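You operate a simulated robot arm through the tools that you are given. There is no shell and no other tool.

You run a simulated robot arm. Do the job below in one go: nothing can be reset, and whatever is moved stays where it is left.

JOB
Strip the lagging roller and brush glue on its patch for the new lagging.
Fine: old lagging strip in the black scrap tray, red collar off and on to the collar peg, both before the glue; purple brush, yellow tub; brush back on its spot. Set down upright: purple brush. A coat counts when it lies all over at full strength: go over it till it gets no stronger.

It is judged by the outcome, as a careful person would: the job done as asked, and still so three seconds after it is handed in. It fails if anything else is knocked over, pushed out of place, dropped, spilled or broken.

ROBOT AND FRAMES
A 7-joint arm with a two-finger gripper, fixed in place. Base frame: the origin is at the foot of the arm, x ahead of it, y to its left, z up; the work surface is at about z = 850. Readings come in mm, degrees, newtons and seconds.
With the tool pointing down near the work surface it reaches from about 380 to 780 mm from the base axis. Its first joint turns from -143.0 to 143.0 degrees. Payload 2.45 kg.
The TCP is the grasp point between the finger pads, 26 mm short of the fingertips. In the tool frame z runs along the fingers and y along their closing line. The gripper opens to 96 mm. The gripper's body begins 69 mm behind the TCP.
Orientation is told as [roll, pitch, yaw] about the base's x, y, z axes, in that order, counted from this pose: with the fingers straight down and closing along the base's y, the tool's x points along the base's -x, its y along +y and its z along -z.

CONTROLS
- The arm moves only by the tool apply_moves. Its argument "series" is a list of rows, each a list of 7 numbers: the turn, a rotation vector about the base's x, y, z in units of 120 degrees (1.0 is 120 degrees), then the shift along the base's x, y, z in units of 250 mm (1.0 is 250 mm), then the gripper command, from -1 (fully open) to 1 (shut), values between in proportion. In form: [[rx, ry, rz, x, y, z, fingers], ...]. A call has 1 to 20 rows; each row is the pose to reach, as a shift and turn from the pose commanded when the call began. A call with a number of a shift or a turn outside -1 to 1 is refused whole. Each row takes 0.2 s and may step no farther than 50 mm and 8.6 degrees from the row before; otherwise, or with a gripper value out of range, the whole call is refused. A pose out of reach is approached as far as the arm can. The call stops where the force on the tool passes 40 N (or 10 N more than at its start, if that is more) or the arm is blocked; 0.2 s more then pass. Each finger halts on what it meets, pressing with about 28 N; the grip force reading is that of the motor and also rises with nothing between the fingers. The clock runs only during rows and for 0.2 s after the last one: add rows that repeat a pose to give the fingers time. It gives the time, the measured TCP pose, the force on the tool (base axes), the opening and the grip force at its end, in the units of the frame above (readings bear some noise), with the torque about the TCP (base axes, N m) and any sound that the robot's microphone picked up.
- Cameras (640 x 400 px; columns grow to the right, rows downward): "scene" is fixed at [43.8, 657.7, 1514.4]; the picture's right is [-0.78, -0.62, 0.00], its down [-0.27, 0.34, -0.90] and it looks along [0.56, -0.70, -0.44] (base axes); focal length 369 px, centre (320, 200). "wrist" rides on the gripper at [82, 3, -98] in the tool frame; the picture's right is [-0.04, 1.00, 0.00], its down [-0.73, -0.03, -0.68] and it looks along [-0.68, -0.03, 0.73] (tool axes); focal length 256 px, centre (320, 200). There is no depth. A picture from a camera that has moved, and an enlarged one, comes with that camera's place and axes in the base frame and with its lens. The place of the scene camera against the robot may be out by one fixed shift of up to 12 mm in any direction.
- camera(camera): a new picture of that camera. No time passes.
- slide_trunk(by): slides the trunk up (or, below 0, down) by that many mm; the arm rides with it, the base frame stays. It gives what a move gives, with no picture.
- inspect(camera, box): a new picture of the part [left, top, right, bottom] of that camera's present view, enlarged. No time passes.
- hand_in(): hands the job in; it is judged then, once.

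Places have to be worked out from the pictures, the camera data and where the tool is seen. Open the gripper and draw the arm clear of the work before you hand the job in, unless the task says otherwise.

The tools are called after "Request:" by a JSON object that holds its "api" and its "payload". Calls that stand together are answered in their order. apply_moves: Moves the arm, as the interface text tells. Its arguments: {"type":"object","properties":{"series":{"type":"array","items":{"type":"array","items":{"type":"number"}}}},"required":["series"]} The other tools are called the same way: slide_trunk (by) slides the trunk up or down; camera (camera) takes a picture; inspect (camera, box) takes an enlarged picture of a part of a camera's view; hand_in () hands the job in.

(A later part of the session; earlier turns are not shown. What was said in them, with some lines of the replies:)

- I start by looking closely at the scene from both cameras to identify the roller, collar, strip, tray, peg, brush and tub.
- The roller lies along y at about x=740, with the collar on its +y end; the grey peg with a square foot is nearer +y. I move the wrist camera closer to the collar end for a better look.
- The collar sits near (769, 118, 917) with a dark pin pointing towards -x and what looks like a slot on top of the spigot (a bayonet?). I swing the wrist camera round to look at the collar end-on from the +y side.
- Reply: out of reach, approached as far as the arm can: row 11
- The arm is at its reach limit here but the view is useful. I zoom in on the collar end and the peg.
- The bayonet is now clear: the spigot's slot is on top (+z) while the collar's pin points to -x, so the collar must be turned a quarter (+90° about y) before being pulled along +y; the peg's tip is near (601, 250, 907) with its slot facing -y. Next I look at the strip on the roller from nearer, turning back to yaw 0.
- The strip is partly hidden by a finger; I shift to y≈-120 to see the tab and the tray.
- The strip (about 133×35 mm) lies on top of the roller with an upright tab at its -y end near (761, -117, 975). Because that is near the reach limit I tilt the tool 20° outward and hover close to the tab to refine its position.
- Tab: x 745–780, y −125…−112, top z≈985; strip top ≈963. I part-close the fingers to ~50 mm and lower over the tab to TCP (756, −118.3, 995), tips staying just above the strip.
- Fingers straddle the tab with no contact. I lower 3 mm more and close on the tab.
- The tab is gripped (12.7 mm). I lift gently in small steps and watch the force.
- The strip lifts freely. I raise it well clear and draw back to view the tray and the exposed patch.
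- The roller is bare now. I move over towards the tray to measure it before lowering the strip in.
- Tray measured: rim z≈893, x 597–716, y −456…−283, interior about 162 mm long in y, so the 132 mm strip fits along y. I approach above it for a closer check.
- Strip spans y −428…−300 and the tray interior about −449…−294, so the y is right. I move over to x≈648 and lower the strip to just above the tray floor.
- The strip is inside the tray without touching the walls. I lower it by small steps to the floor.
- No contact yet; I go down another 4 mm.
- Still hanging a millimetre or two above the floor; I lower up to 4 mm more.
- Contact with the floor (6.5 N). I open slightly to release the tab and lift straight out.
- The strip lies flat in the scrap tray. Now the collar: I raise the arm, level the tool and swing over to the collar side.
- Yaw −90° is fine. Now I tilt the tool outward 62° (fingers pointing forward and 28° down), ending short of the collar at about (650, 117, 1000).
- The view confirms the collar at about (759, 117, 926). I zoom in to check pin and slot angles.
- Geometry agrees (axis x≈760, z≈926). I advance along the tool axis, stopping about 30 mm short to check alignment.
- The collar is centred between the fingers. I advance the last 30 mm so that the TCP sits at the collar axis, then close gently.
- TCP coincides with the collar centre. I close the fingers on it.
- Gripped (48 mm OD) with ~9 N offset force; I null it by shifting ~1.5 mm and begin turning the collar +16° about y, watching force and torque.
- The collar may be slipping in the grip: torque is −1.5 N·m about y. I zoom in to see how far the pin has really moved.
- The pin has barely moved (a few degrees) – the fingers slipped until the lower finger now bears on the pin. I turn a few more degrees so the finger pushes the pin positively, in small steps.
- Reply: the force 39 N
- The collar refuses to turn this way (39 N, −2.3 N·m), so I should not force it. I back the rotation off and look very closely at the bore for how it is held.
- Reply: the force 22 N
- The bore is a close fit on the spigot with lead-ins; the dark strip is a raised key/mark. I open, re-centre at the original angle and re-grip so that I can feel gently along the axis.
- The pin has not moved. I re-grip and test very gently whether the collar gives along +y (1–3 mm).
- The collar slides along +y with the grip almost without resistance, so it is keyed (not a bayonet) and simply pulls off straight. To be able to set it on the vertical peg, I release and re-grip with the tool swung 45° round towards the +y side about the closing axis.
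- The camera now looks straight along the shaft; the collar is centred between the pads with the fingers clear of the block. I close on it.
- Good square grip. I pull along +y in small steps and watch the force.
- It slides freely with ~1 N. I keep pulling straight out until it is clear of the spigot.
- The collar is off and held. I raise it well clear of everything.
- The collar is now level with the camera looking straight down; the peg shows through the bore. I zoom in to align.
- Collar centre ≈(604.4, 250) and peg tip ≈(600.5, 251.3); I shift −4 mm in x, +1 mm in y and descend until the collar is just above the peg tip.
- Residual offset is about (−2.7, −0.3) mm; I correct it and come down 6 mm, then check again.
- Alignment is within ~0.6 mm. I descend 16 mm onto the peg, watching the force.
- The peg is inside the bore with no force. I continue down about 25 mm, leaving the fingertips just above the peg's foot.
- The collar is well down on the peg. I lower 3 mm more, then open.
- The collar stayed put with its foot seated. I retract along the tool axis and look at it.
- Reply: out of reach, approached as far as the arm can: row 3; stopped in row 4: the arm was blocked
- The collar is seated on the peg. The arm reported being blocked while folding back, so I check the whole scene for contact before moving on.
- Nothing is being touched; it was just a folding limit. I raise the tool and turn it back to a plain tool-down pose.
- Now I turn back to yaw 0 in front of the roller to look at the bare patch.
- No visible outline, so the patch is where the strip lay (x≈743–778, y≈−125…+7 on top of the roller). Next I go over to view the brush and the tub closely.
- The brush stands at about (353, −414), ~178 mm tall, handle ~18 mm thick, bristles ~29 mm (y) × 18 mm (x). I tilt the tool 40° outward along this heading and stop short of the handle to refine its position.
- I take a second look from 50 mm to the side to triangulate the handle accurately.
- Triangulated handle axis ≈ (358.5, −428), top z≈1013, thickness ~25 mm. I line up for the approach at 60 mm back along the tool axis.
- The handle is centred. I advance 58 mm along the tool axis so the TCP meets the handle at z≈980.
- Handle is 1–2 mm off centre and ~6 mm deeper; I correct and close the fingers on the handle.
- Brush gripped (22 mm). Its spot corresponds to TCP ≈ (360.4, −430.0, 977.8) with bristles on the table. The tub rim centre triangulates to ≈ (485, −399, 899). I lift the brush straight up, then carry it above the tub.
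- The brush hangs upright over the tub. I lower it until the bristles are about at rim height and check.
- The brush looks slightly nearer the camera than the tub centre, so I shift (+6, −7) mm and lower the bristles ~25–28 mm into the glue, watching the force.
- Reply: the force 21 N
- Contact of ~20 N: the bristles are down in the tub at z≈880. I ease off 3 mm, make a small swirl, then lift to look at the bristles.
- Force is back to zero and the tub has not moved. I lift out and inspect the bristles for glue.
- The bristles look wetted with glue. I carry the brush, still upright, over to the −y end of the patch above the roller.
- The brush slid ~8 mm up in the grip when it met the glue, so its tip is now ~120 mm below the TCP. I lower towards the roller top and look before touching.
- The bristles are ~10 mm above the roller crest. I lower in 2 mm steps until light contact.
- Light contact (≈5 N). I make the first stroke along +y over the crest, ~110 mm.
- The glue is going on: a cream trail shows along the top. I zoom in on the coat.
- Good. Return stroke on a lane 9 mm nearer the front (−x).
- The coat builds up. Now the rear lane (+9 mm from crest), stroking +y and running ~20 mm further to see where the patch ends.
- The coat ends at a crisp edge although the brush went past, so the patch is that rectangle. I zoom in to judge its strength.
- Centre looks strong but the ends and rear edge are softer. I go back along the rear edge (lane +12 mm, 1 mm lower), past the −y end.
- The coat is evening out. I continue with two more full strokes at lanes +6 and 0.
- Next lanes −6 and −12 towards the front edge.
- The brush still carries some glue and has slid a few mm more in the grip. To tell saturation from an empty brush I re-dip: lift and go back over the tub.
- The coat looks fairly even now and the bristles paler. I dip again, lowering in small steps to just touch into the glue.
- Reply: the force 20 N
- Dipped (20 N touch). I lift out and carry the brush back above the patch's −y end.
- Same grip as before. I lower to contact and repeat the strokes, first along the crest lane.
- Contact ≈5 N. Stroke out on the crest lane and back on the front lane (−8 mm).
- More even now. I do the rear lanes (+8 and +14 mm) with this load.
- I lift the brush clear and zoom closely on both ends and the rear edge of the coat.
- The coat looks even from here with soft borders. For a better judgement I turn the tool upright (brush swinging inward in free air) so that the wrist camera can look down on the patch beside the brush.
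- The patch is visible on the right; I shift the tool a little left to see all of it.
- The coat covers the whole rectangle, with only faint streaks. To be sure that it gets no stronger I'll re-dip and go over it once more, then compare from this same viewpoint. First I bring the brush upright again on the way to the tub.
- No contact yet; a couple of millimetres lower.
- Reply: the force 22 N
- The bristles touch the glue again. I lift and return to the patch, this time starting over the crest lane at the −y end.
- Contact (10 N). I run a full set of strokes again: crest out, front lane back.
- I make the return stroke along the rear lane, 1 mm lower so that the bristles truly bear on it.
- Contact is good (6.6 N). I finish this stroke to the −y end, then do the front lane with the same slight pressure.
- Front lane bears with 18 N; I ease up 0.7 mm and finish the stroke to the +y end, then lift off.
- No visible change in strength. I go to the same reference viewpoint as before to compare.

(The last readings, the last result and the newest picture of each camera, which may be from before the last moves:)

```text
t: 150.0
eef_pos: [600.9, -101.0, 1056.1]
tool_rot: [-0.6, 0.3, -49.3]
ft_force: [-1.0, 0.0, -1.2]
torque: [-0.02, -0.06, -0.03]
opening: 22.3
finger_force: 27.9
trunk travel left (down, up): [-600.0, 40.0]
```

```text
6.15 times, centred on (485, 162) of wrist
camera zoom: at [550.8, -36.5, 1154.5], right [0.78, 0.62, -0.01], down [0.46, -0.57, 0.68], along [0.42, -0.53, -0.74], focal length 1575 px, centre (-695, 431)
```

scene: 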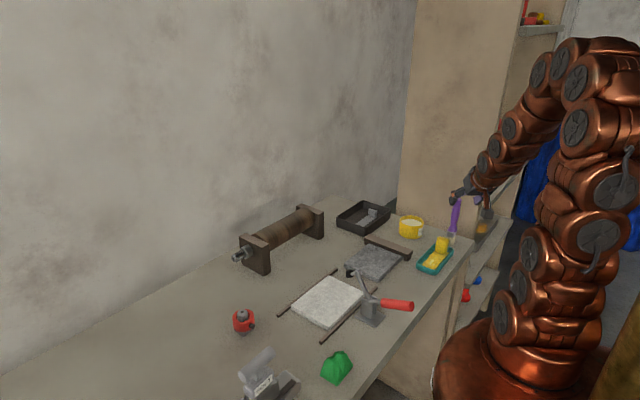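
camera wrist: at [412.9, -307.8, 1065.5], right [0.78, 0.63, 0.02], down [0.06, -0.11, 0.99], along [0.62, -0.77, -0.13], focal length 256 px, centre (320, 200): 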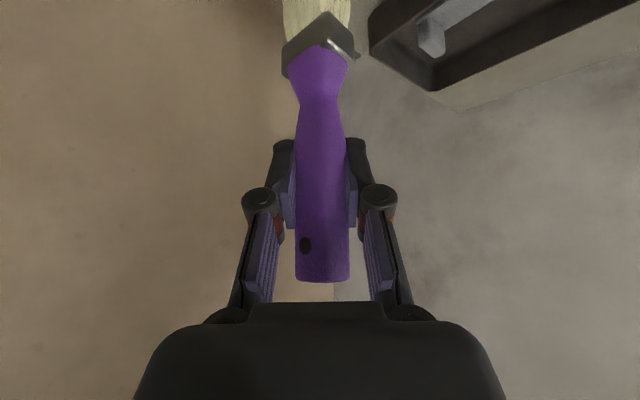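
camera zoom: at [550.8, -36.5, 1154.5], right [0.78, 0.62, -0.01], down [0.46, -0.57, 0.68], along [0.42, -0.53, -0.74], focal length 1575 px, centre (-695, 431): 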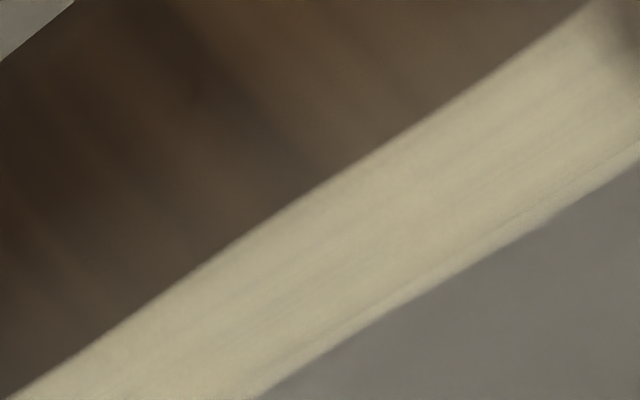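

The picture is the same as before this extra load – the coat no longer gets stronger and covers the whole patch. Now I take the brush back: upright again, then over to its spot.

Request:
{"api": "apply_moves", "payload": {"series": [[0, 0, 0, 0, -0.02, 0.12, 1], [-0.042, -0.0365, 0, -0.03, -0.08, 0.24, 1], [-0.084, -0.073, 0, -0.06, -0.16, 0.28, 1], [-0.126, -0.109, 0, -0.09, -0.24, 0.3, 1], [-0.168, -0.146, 0, -0.12, -0.34, 0.3, 1], [-0.21, -0.182, 0, -0.16, -0.46, 0.3, 1], [-0.252, -0.2187, 0, -0.2, -0.58, 0.3, 1]]}}

Request:
{"api": "apply_moves", "payload": {"series": [[0, 0, 0, -0.12, -0.12, 0, 1], [0, 0, 0, -0.25, -0.25, 0, 1], [0, 0, 0, -0.38, -0.37, 0, 1], [0, 0, 0, -0.51, -0.5, 0, 1], [0, 0, 0, -0.64, -0.62, 0, 1], [0, 0, 0, -0.762, -0.736, 0, 1], [0, 0, 0, -0.762, -0.736, 0, 1]]}}

Request:
{"api": "camera", "payload": {"camera": "wrist"}}

Request:
{"api": "inspect", "payload": {"camera": "scene", "box": [420, 150, 500, 260]}}

```text
t: 151.6
eef_pos: [551.8, -246.2, 1131.3]
tool_rot: [-0.5, -40.2, -49.2]
ft_force: [-0.3, -0.2, -1.7]
torque: [-0.01, 0.03, 0.0]
opening: 22.3
finger_force: 27.8
trunk travel left (down, up): [-600.0, 40.0]
```

```text
t: 153.2
eef_pos: [358.5, -430.8, 1130.8]
tool_rot: [-0.3, -39.7, -49.1]
ft_force: [0.5, 0.6, -0.2]
torque: [0.0, -0.01, 0.01]
opening: 22.3
finger_force: 28.2
trunk travel left (down, up): [-600.0, 40.0]
```

```text
taken
camera wrist: at [279.4, -332.3, 1154.3], right [0.78, 0.63, 0.02], down [0.07, -0.11, 0.99], along [0.62, -0.77, -0.13], focal length 256 px, centre (320, 200)
```

wrist: 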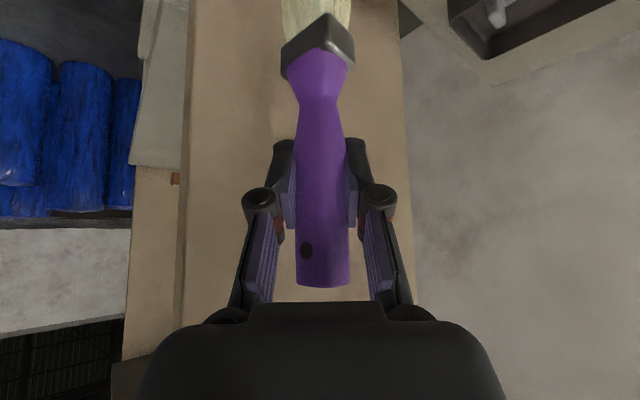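

```text
3.64 times, centred on (460, 205) of scene
camera zoom: at [43.8, 657.7, 1514.4], right [-0.78, -0.62, 0.0], down [-0.27, 0.34, -0.9], along [0.56, -0.7, -0.44], focal length 1342 px, centre (-189, 182)
```

zoom: 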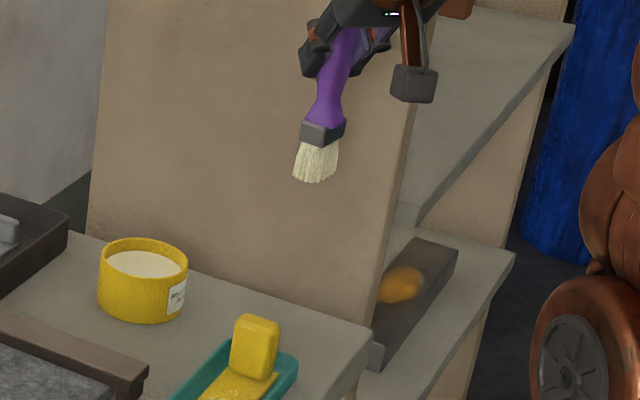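

I check the brush's uprightness closely before setting it down.

Request:
{"api": "inspect", "payload": {"camera": "scene", "box": [435, 155, 475, 210]}}

Request:
{"api": "inspect", "payload": {"camera": "wrist", "box": [240, 0, 400, 120]}}

```text
7.27 times, centred on (455, 182) of scene
camera zoom: at [43.8, 657.7, 1514.4], right [-0.78, -0.62, 0.0], down [-0.27, 0.34, -0.9], along [0.56, -0.7, -0.44], focal length 2684 px, centre (-662, 327)
```

zoom: 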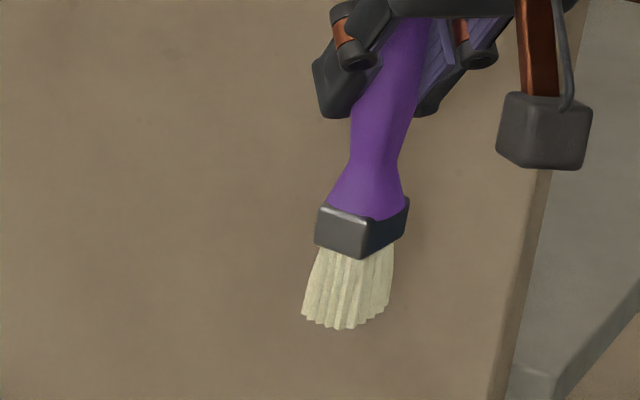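

```text
3.33 times, centred on (320, 60) of wrist
camera zoom: at [279.4, -332.3, 1154.3], right [0.78, 0.63, 0.02], down [0.07, -0.11, 0.99], along [0.62, -0.77, -0.13], focal length 853 px, centre (320, 667)
```

zoom: 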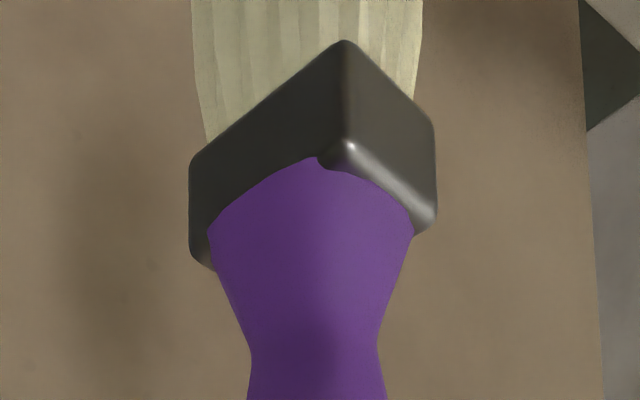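

Sideways lean is within ~1°. To check the fore-aft lean I swing the brush out over the bench with yaw 0 (free air) and view it side-on in the scene camera.

Request:
{"api": "apply_moves", "payload": {"series": [[0, 0, 0.0, 0.08, 0.12, 0, 1], [0, 0, 0.0683, 0.16, 0.24, 0, 1], [0, 0, 0.1367, 0.24, 0.36, 0, 1], [0, 0, 0.205, 0.32, 0.48, 0, 1], [0, 0, 0.2733, 0.4, 0.6, 0, 1], [0, 0, 0.3417, 0.46, 0.7, 0, 1], [0, 0, 0.41, 0.48, 0.72, 0, 1]]}}

Request:
{"api": "camera", "payload": {"camera": "scene"}}

```text
t: 154.8
eef_pos: [479.2, -249.5, 1130.0]
tool_rot: [-0.5, -39.8, 0.1]
ft_force: [0.3, -0.2, -1.4]
torque: [-0.05, -0.01, 0.0]
opening: 22.4
finger_force: 28.1
trunk travel left (down, up): [-600.0, 40.0]
```

```text
taken
```

scene: 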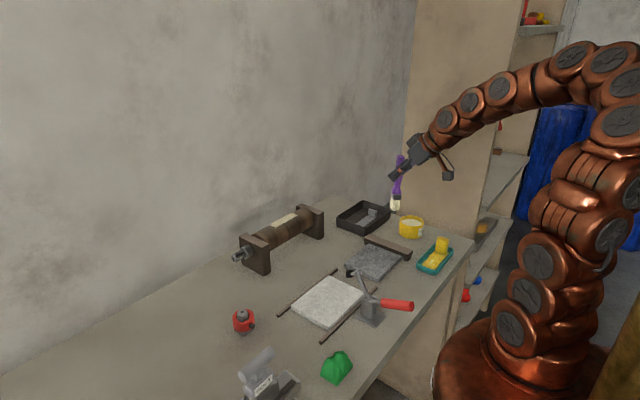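

Request:
{"api": "inspect", "payload": {"camera": "scene", "box": [370, 145, 430, 220]}}

```text
5.33 times, centred on (400, 182) of scene
camera zoom: at [43.8, 657.7, 1514.4], right [-0.78, -0.62, 0.0], down [-0.27, 0.34, -0.9], along [0.56, -0.7, -0.44], focal length 1968 px, centre (-107, 293)
```

zoom: 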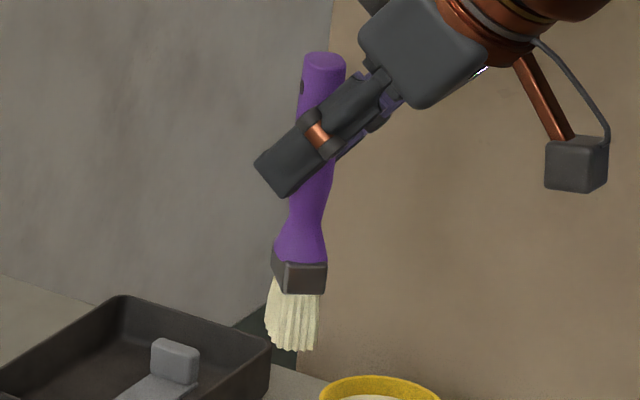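

The brush is upright within ~1° both ways. I return over its spot and lower to just above the bench.

Request:
{"api": "apply_moves", "payload": {"series": [[0, 0, -0.0683, -0.06, -0.08, 0, 1], [0, 0, -0.1367, -0.14, -0.2, 0, 1], [0, 0, -0.205, -0.22, -0.32, 0, 1], [0, 0, -0.2733, -0.3, -0.44, 0, 1], [0, 0, -0.3417, -0.38, -0.56, 0, 1], [0, 0, -0.41, -0.46, -0.68, 0, 1], [0, 0, -0.41, -0.47, -0.725, -0.04, 1], [0, 0, -0.41, -0.47, -0.725, -0.2, 1], [0, 0, -0.41, -0.47, -0.725, -0.38, 1], [0, 0, -0.41, -0.47, -0.725, -0.54, 1], [0, 0, -0.41, -0.47, -0.725, -0.58, 1]]}}

Request:
{"api": "inspect", "payload": {"camera": "scene", "box": [420, 180, 490, 260]}}

Request:
{"api": "camera", "payload": {"camera": "wrist"}}

```text
t: 157.2
eef_pos: [362.6, -431.7, 986.6]
tool_rot: [-0.3, -39.9, -49.3]
ft_force: [-0.5, -0.2, 0.1]
torque: [-0.02, -0.02, -0.01]
opening: 22.3
finger_force: 28.2
trunk travel left (down, up): [-600.0, 40.0]
```

```text
5.00 times, centred on (455, 220) of scene
camera zoom: at [43.8, 657.7, 1514.4], right [-0.78, -0.62, 0.0], down [-0.27, 0.34, -0.9], along [0.56, -0.7, -0.44], focal length 1845 px, centre (-355, 100)
```

zoom: 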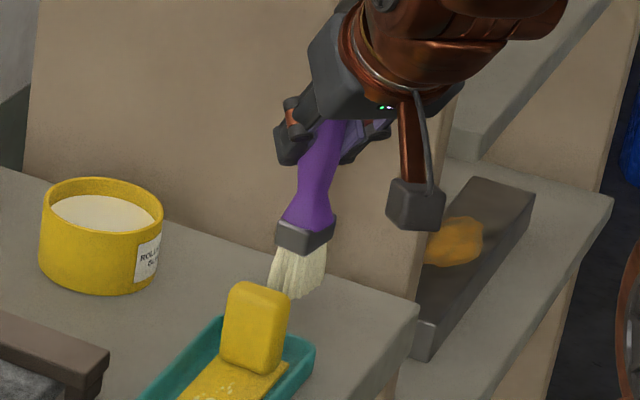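

```text
taken
camera wrist: at [283.7, -333.6, 1008.7], right [0.78, 0.62, 0.02], down [0.07, -0.11, 0.99], along [0.62, -0.77, -0.13], focal length 256 px, centre (320, 200)
```

wrist: 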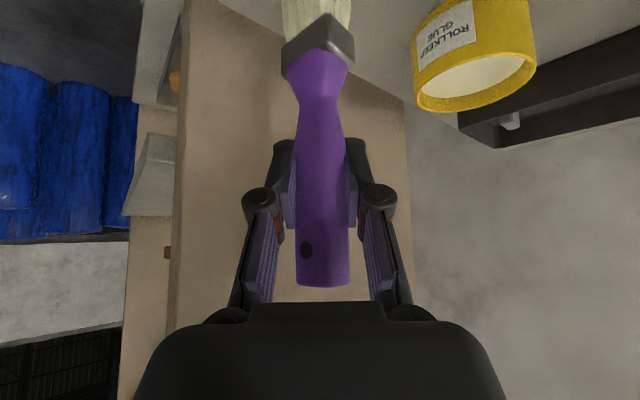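

About 20 mm to go. I lower in small steps until the bristles touch the bench.

Request:
{"api": "apply_moves", "payload": {"series": [[0, 0, 0, 0, 0, -0.03, 1], [0, 0, 0, 0, 0, -0.056, 1], [0, 0, 0, 0, 0, -0.068, 1], [0, 0, 0, 0, 0, -0.076, 1], [0, 0, 0, 0, 0, -0.076, 1]]}}

```text
t: 158.4
eef_pos: [364.5, -431.1, 968.2]
tool_rot: [-0.3, -40.0, -49.3]
ft_force: [0.8, -0.2, -0.9]
torque: [0.01, -0.01, -0.01]
opening: 22.5
finger_force: 27.3
trunk travel left (down, up): [-600.0, 40.0]
```

Request:
{"api": "apply_moves", "payload": {"series": [[0, 0, 0, 0, 0, -0.006, 1], [0, 0, 0, 0, 0, -0.012, 1], [0, 0, 0, 0, 0, -0.012, 1]]}}

```text
t: 159.2
eef_pos: [362.7, -432.2, 966.4]
tool_rot: [-0.4, -40.0, -49.3]
ft_force: [-0.7, 0.5, 15.4]
torque: [0.38, 0.23, -0.01]
opening: 22.4
finger_force: 28.0
trunk travel left (down, up): [-600.0, 40.0]
```

Contact at 15 N but with a sideways torque, suggesting an edge touches first. I look closely before releasing.

Request:
{"api": "inspect", "payload": {"camera": "scene", "box": [435, 215, 475, 260]}}

Request:
{"api": "inspect", "payload": {"camera": "wrist", "box": [240, 0, 400, 120]}}

```text
8.89 times, centred on (455, 238) of scene
camera zoom: at [43.8, 657.7, 1514.4], right [-0.78, -0.62, 0.0], down [-0.27, 0.34, -0.9], along [0.56, -0.7, -0.44], focal length 3280 px, centre (-880, -133)
```

zoom: 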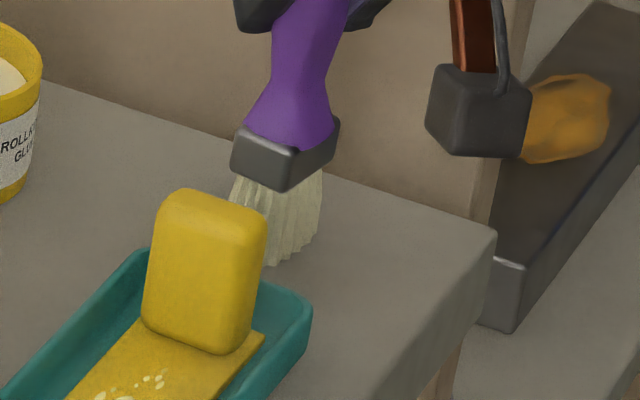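

```text
3.33 times, centred on (320, 60) of wrist
camera zoom: at [283.6, -333.3, 988.0], right [0.78, 0.62, 0.02], down [0.06, -0.11, 0.99], along [0.62, -0.77, -0.13], focal length 853 px, centre (320, 667)
```

zoom: 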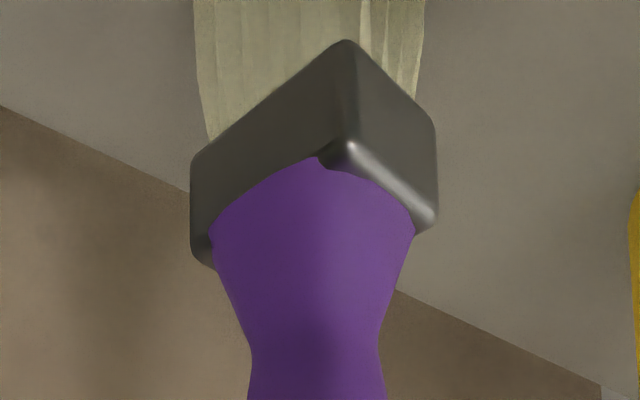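

Only the near edge of the bristles bears, i.e. the handle leans ~1° towards the robot. I correct the tool by +1.5° about the closing axis and touch down again.

Request:
{"api": "apply_moves", "payload": {"series": [[0, 0, 0, 0, 0, 0.012, 1], [0.0095, 0.0082, 0, 0.004, -0.005, 0.012, 1], [0.0095, 0.0082, 0, 0.004, -0.005, 0.006, 1], [0.0095, 0.0082, 0, 0.004, -0.005, 0.002, 1], [0.0095, 0.0082, 0, 0.004, -0.005, 0.0, 1], [0.0095, 0.0082, 0, 0.004, -0.005, 0.0, 1]]}}

```text
t: 160.6
eef_pos: [363.3, -434.0, 964.5]
tool_rot: [-0.3, -38.3, -49.3]
ft_force: [-0.4, 3.4, 13.5]
torque: [0.47, 0.19, 0.01]
opening: 22.0
finger_force: 27.7
trunk travel left (down, up): [-600.0, 40.0]
```

Now the contact sits under the bristle centre, so the brush stands square. I relieve the residual forces by half a millimetre before opening.

Request:
{"api": "apply_moves", "payload": {"series": [[0, 0, 0, 0, 0.002, 0.002, 1], [0, 0, 0, 0, 0.002, 0.002, 1]]}}

```text
t: 161.2
eef_pos: [363.9, -433.0, 964.8]
tool_rot: [-0.4, -38.5, -49.4]
ft_force: [0.8, -2.8, 9.6]
torque: [-0.19, -0.15, -0.07]
opening: 22.4
finger_force: 28.3
trunk travel left (down, up): [-600.0, 40.0]
```

Nearly balanced. I crack the fingers open slightly first and see whether the brush stays put.

Request:
{"api": "apply_moves", "payload": {"series": [[0, 0, 0, 0, -0.001, 0.001, 1], [0, 0, 0, 0, -0.001, 0.001, 0.45], [0, 0, 0, 0, -0.001, 0.001, 0.45], [0, 0, 0, 0, -0.001, 0.001, 0.45]]}}

Request:
{"api": "camera", "payload": {"camera": "wrist"}}

Request:
{"api": "inspect", "payload": {"camera": "scene", "box": [430, 190, 480, 255]}}

```text
t: 162.2
eef_pos: [363.6, -431.9, 963.7]
tool_rot: [-0.4, -38.4, -49.4]
ft_force: [-0.3, 0.0, 0.0]
torque: [0.04, 0.03, 0.03]
opening: 26.2
finger_force: 0.1
trunk travel left (down, up): [-600.0, 40.0]
```

```text
taken
camera wrist: at [285.0, -334.4, 990.7], right [0.78, 0.62, 0.02], down [0.08, -0.13, 0.99], along [0.62, -0.77, -0.16], focal length 256 px, centre (320, 200)
```

wrist: 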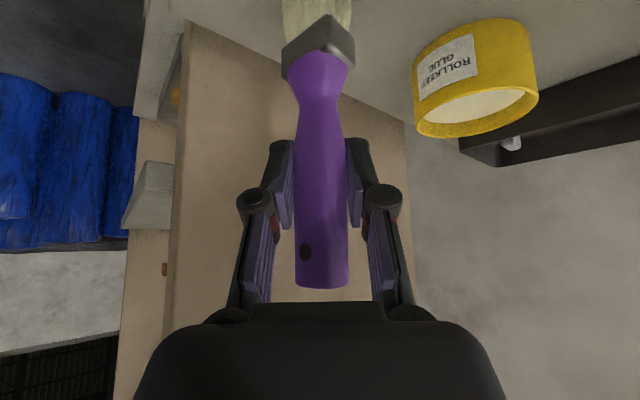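

```text
6.15 times, centred on (455, 222) of scene
camera zoom: at [43.8, 657.7, 1514.4], right [-0.78, -0.62, 0.0], down [-0.27, 0.34, -0.9], along [0.56, -0.7, -0.44], focal length 2271 px, centre (-511, 62)
```

zoom: 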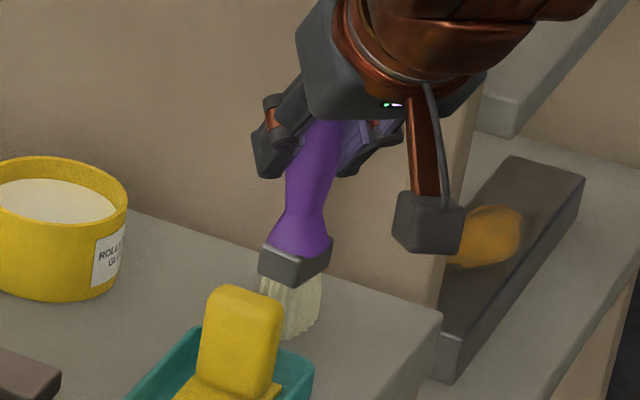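

The brush stands free. I open fully and retract back along the tool axis.

Request:
{"api": "apply_moves", "payload": {"series": [[0, 0, 0, 0, 0, 0, 0.1], [0, 0, 0, 0, 0, 0, -0.3], [0, 0, 0, 0, 0, 0, -0.3], [0, 0, 0, 0, 0, 0, -0.3], [0, 0, 0, -0.024, 0.028, 0.047, -0.3], [0, 0, 0, -0.064, 0.075, 0.125, -0.3], [0, 0, 0, -0.104, 0.122, 0.203, -0.3], [0, 0, 0, -0.145, 0.17, 0.283, -0.3]]}}

Request:
{"api": "camera", "payload": {"camera": "wrist"}}

Request:
{"api": "inspect", "payload": {"camera": "scene", "box": [430, 190, 480, 255]}}

```text
t: 164.0
eef_pos: [327.2, -390.0, 1035.5]
tool_rot: [-0.4, -38.2, -49.3]
ft_force: [-0.7, -0.1, 0.1]
torque: [-0.03, 0.0, -0.04]
opening: 62.2
finger_force: 0.0
trunk travel left (down, up): [-600.0, 40.0]
```

```text
taken
camera wrist: at [248.9, -292.0, 1062.1], right [0.78, 0.62, 0.02], down [0.08, -0.13, 0.99], along [0.62, -0.77, -0.16], focal length 256 px, centre (320, 200)
```

wrist: 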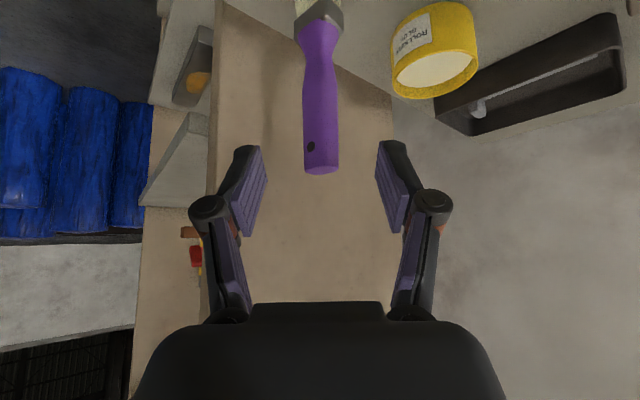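

```text
6.15 times, centred on (455, 222) of scene
camera zoom: at [43.8, 657.7, 1514.4], right [-0.78, -0.62, 0.0], down [-0.27, 0.34, -0.9], along [0.56, -0.7, -0.44], focal length 2271 px, centre (-511, 62)
```

zoom: 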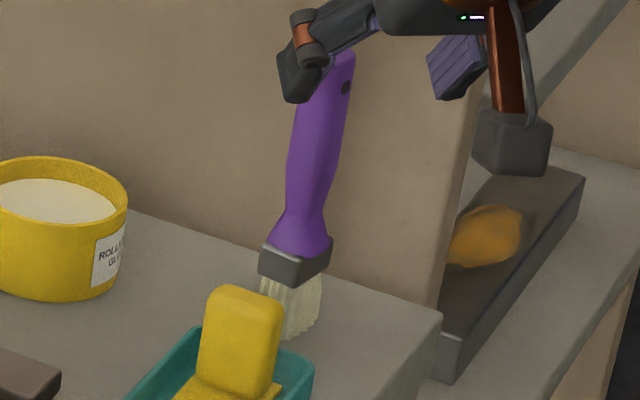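

The brush stands upright on its spot (within a few mm of the original pixels). I draw the arm up and away, open the gripper fully and make a final check of everything.

Request:
{"api": "apply_moves", "payload": {"series": [[0, 0, 0, -0.02, 0.03, 0.1, -0.3], [0, 0, 0, -0.02, 0.06, 0.26, -0.3], [0, 0, 0, 0.0, 0.14, 0.42, -0.6], [0, 0, 0, 0.02, 0.28, 0.54, -1], [0, 0, 0, 0.04, 0.44, 0.62, -1], [0.04, 0.035, 0, 0.06, 0.6, 0.7, -1], [0.08, 0.07, 0, 0.08, 0.76, 0.78, -1], [0.12, 0.105, 0, 0.1, 0.9, 0.84, -1], [0.16, 0.14, 0, 0.12, 1.0, 0.9, -1]]}}

Request:
{"api": "camera", "payload": {"camera": "scene"}}

Request:
{"api": "camera", "payload": {"camera": "wrist"}}

Request:
{"api": "inspect", "payload": {"camera": "scene", "box": [220, 190, 360, 340]}}

Request:
{"api": "inspect", "payload": {"camera": "scene", "box": [330, 180, 490, 290]}}

```text
t: 166.0
eef_pos: [358.4, -139.3, 1262.0]
tool_rot: [-0.8, -12.8, -49.2]
ft_force: [0.2, 0.4, -0.4]
torque: [-0.01, -0.02, -0.01]
opening: 96.1
finger_force: 0.0
trunk travel left (down, up): [-600.0, 40.0]
```

```text
taken
```

scene: 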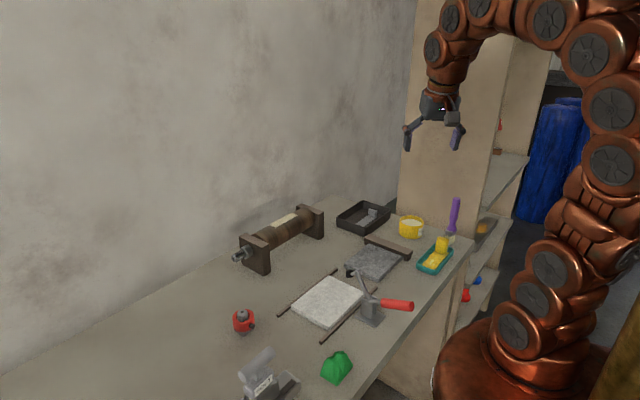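

```text
taken
camera wrist: at [294.8, -59.4, 1338.7], right [0.78, 0.62, 0.0], down [0.35, -0.44, 0.82], along [0.51, -0.65, -0.57], focal length 256 px, centre (320, 200)
```

wrist: 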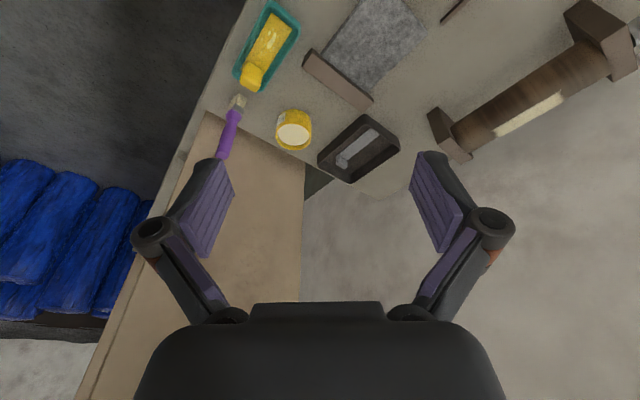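

```text
2.67 times, centred on (290, 265) of scene
camera zoom: at [43.8, 657.7, 1514.4], right [-0.78, -0.62, 0.0], down [-0.27, 0.34, -0.9], along [0.56, -0.7, -0.44], focal length 984 px, centre (400, 27)
```

zoom: 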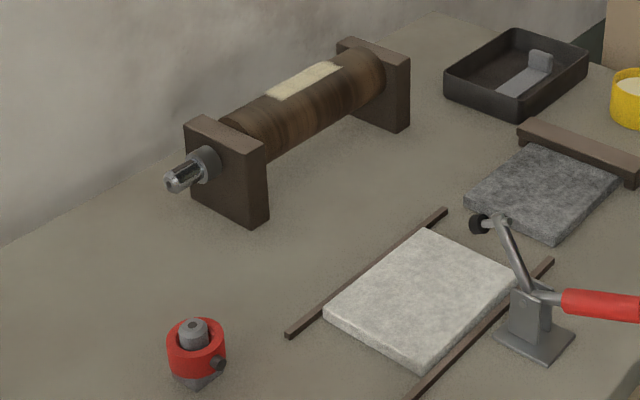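

```text
3.64 times, centred on (410, 235) of scene
camera zoom: at [43.8, 657.7, 1514.4], right [-0.78, -0.62, 0.0], down [-0.27, 0.34, -0.9], along [0.56, -0.7, -0.44], focal length 1342 px, centre (-7, 73)
```

zoom: 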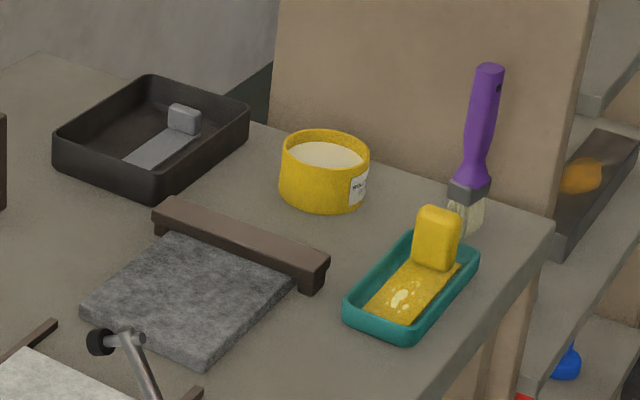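

Everything else is where it was. A last close look at the coat without the brush in the way.

Request:
{"api": "inspect", "payload": {"camera": "scene", "box": [268, 204, 304, 232]}}

Request:
{"api": "inspect", "payload": {"camera": "wrist", "box": [480, 80, 580, 150]}}

Request:
{"api": "inspect", "payload": {"camera": "scene", "box": [225, 300, 265, 340]}}

```text
14.29 times, centred on (286, 218) of scene
camera zoom: at [43.8, 657.7, 1514.4], right [-0.78, -0.62, 0.0], down [-0.27, 0.34, -0.9], along [0.56, -0.7, -0.44], focal length 5271 px, centre (806, -57)
```

zoom: 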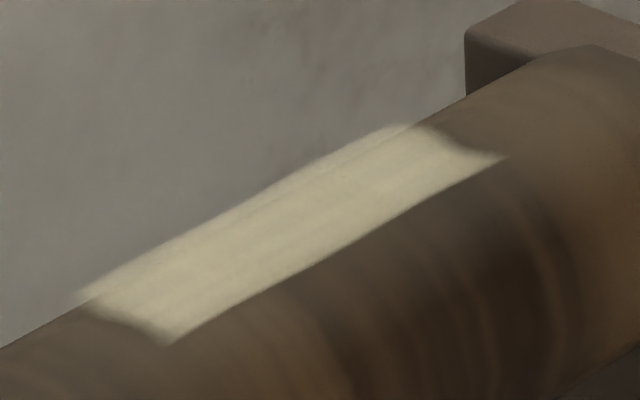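

```text
5.71 times, centred on (530, 115) of wrist
camera zoom: at [294.8, -59.4, 1338.7], right [0.78, 0.62, 0.0], down [0.35, -0.44, 0.82], along [0.51, -0.65, -0.57], focal length 1463 px, centre (-880, 686)
```

zoom: 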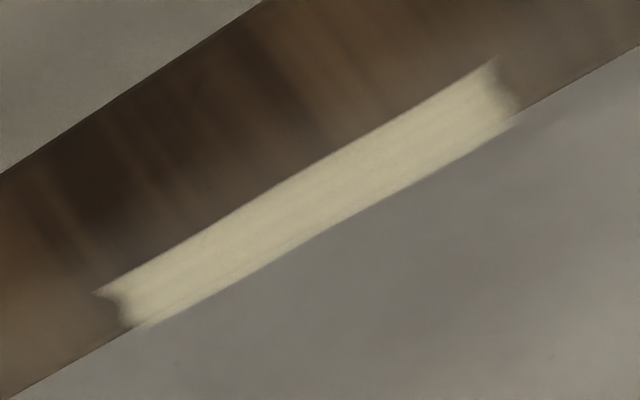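

```text
10.00 times, centred on (245, 320) of scene
camera zoom: at [43.8, 657.7, 1514.4], right [-0.78, -0.62, 0.0], down [-0.27, 0.34, -0.9], along [0.56, -0.7, -0.44], focal length 3690 px, centre (1070, -1000)
```

zoom: 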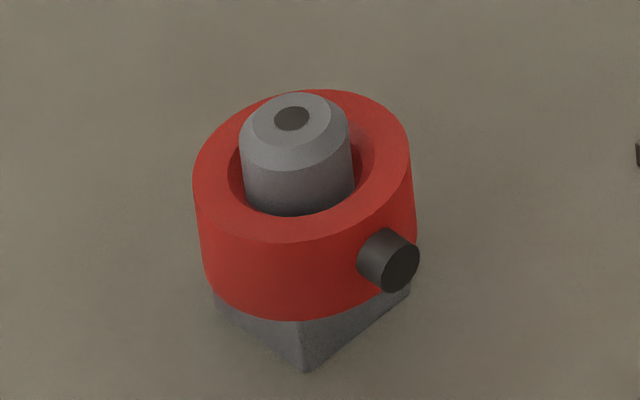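

All checks agree: strip in the scrap tray, collar seated on the peg, coat full and even over the whole patch, brush upright on its spot, gripper open and clear. I hand the job in.

Request:
{"api": "hand_in", "payload": {}}

```text
The job is handed in.
```

The roller is stripped and its patch is glued. I've handed the job in, and the tool returned no verdict beyond accepting it.

- **Old lagging strip:** it lies flat in the black scrap tray, placed there before any glue.
- **Red collar:** it is seated on the collar peg, also done before the glue. Turning it did not free it; I stopped forcing that at about 39 N. It then pulled straight off along the shaft with almost no resistance, and I saw no damage.
- **Glue coat:** I used the purple brush and the yellow tub, dipping three times. The last loaded pass made no visible difference from the same viewpoint, so I took the coat as full strength over the whole patch. This was judged by eye from the camera pictures. The patch's edges look slightly soft and did not change with more strokes.
- **Purple brush:** it stands upright on its spot, within a few millimetres of where it was.

Nothing else on the bench looked moved, and the arm is drawn clear with the gripper open.
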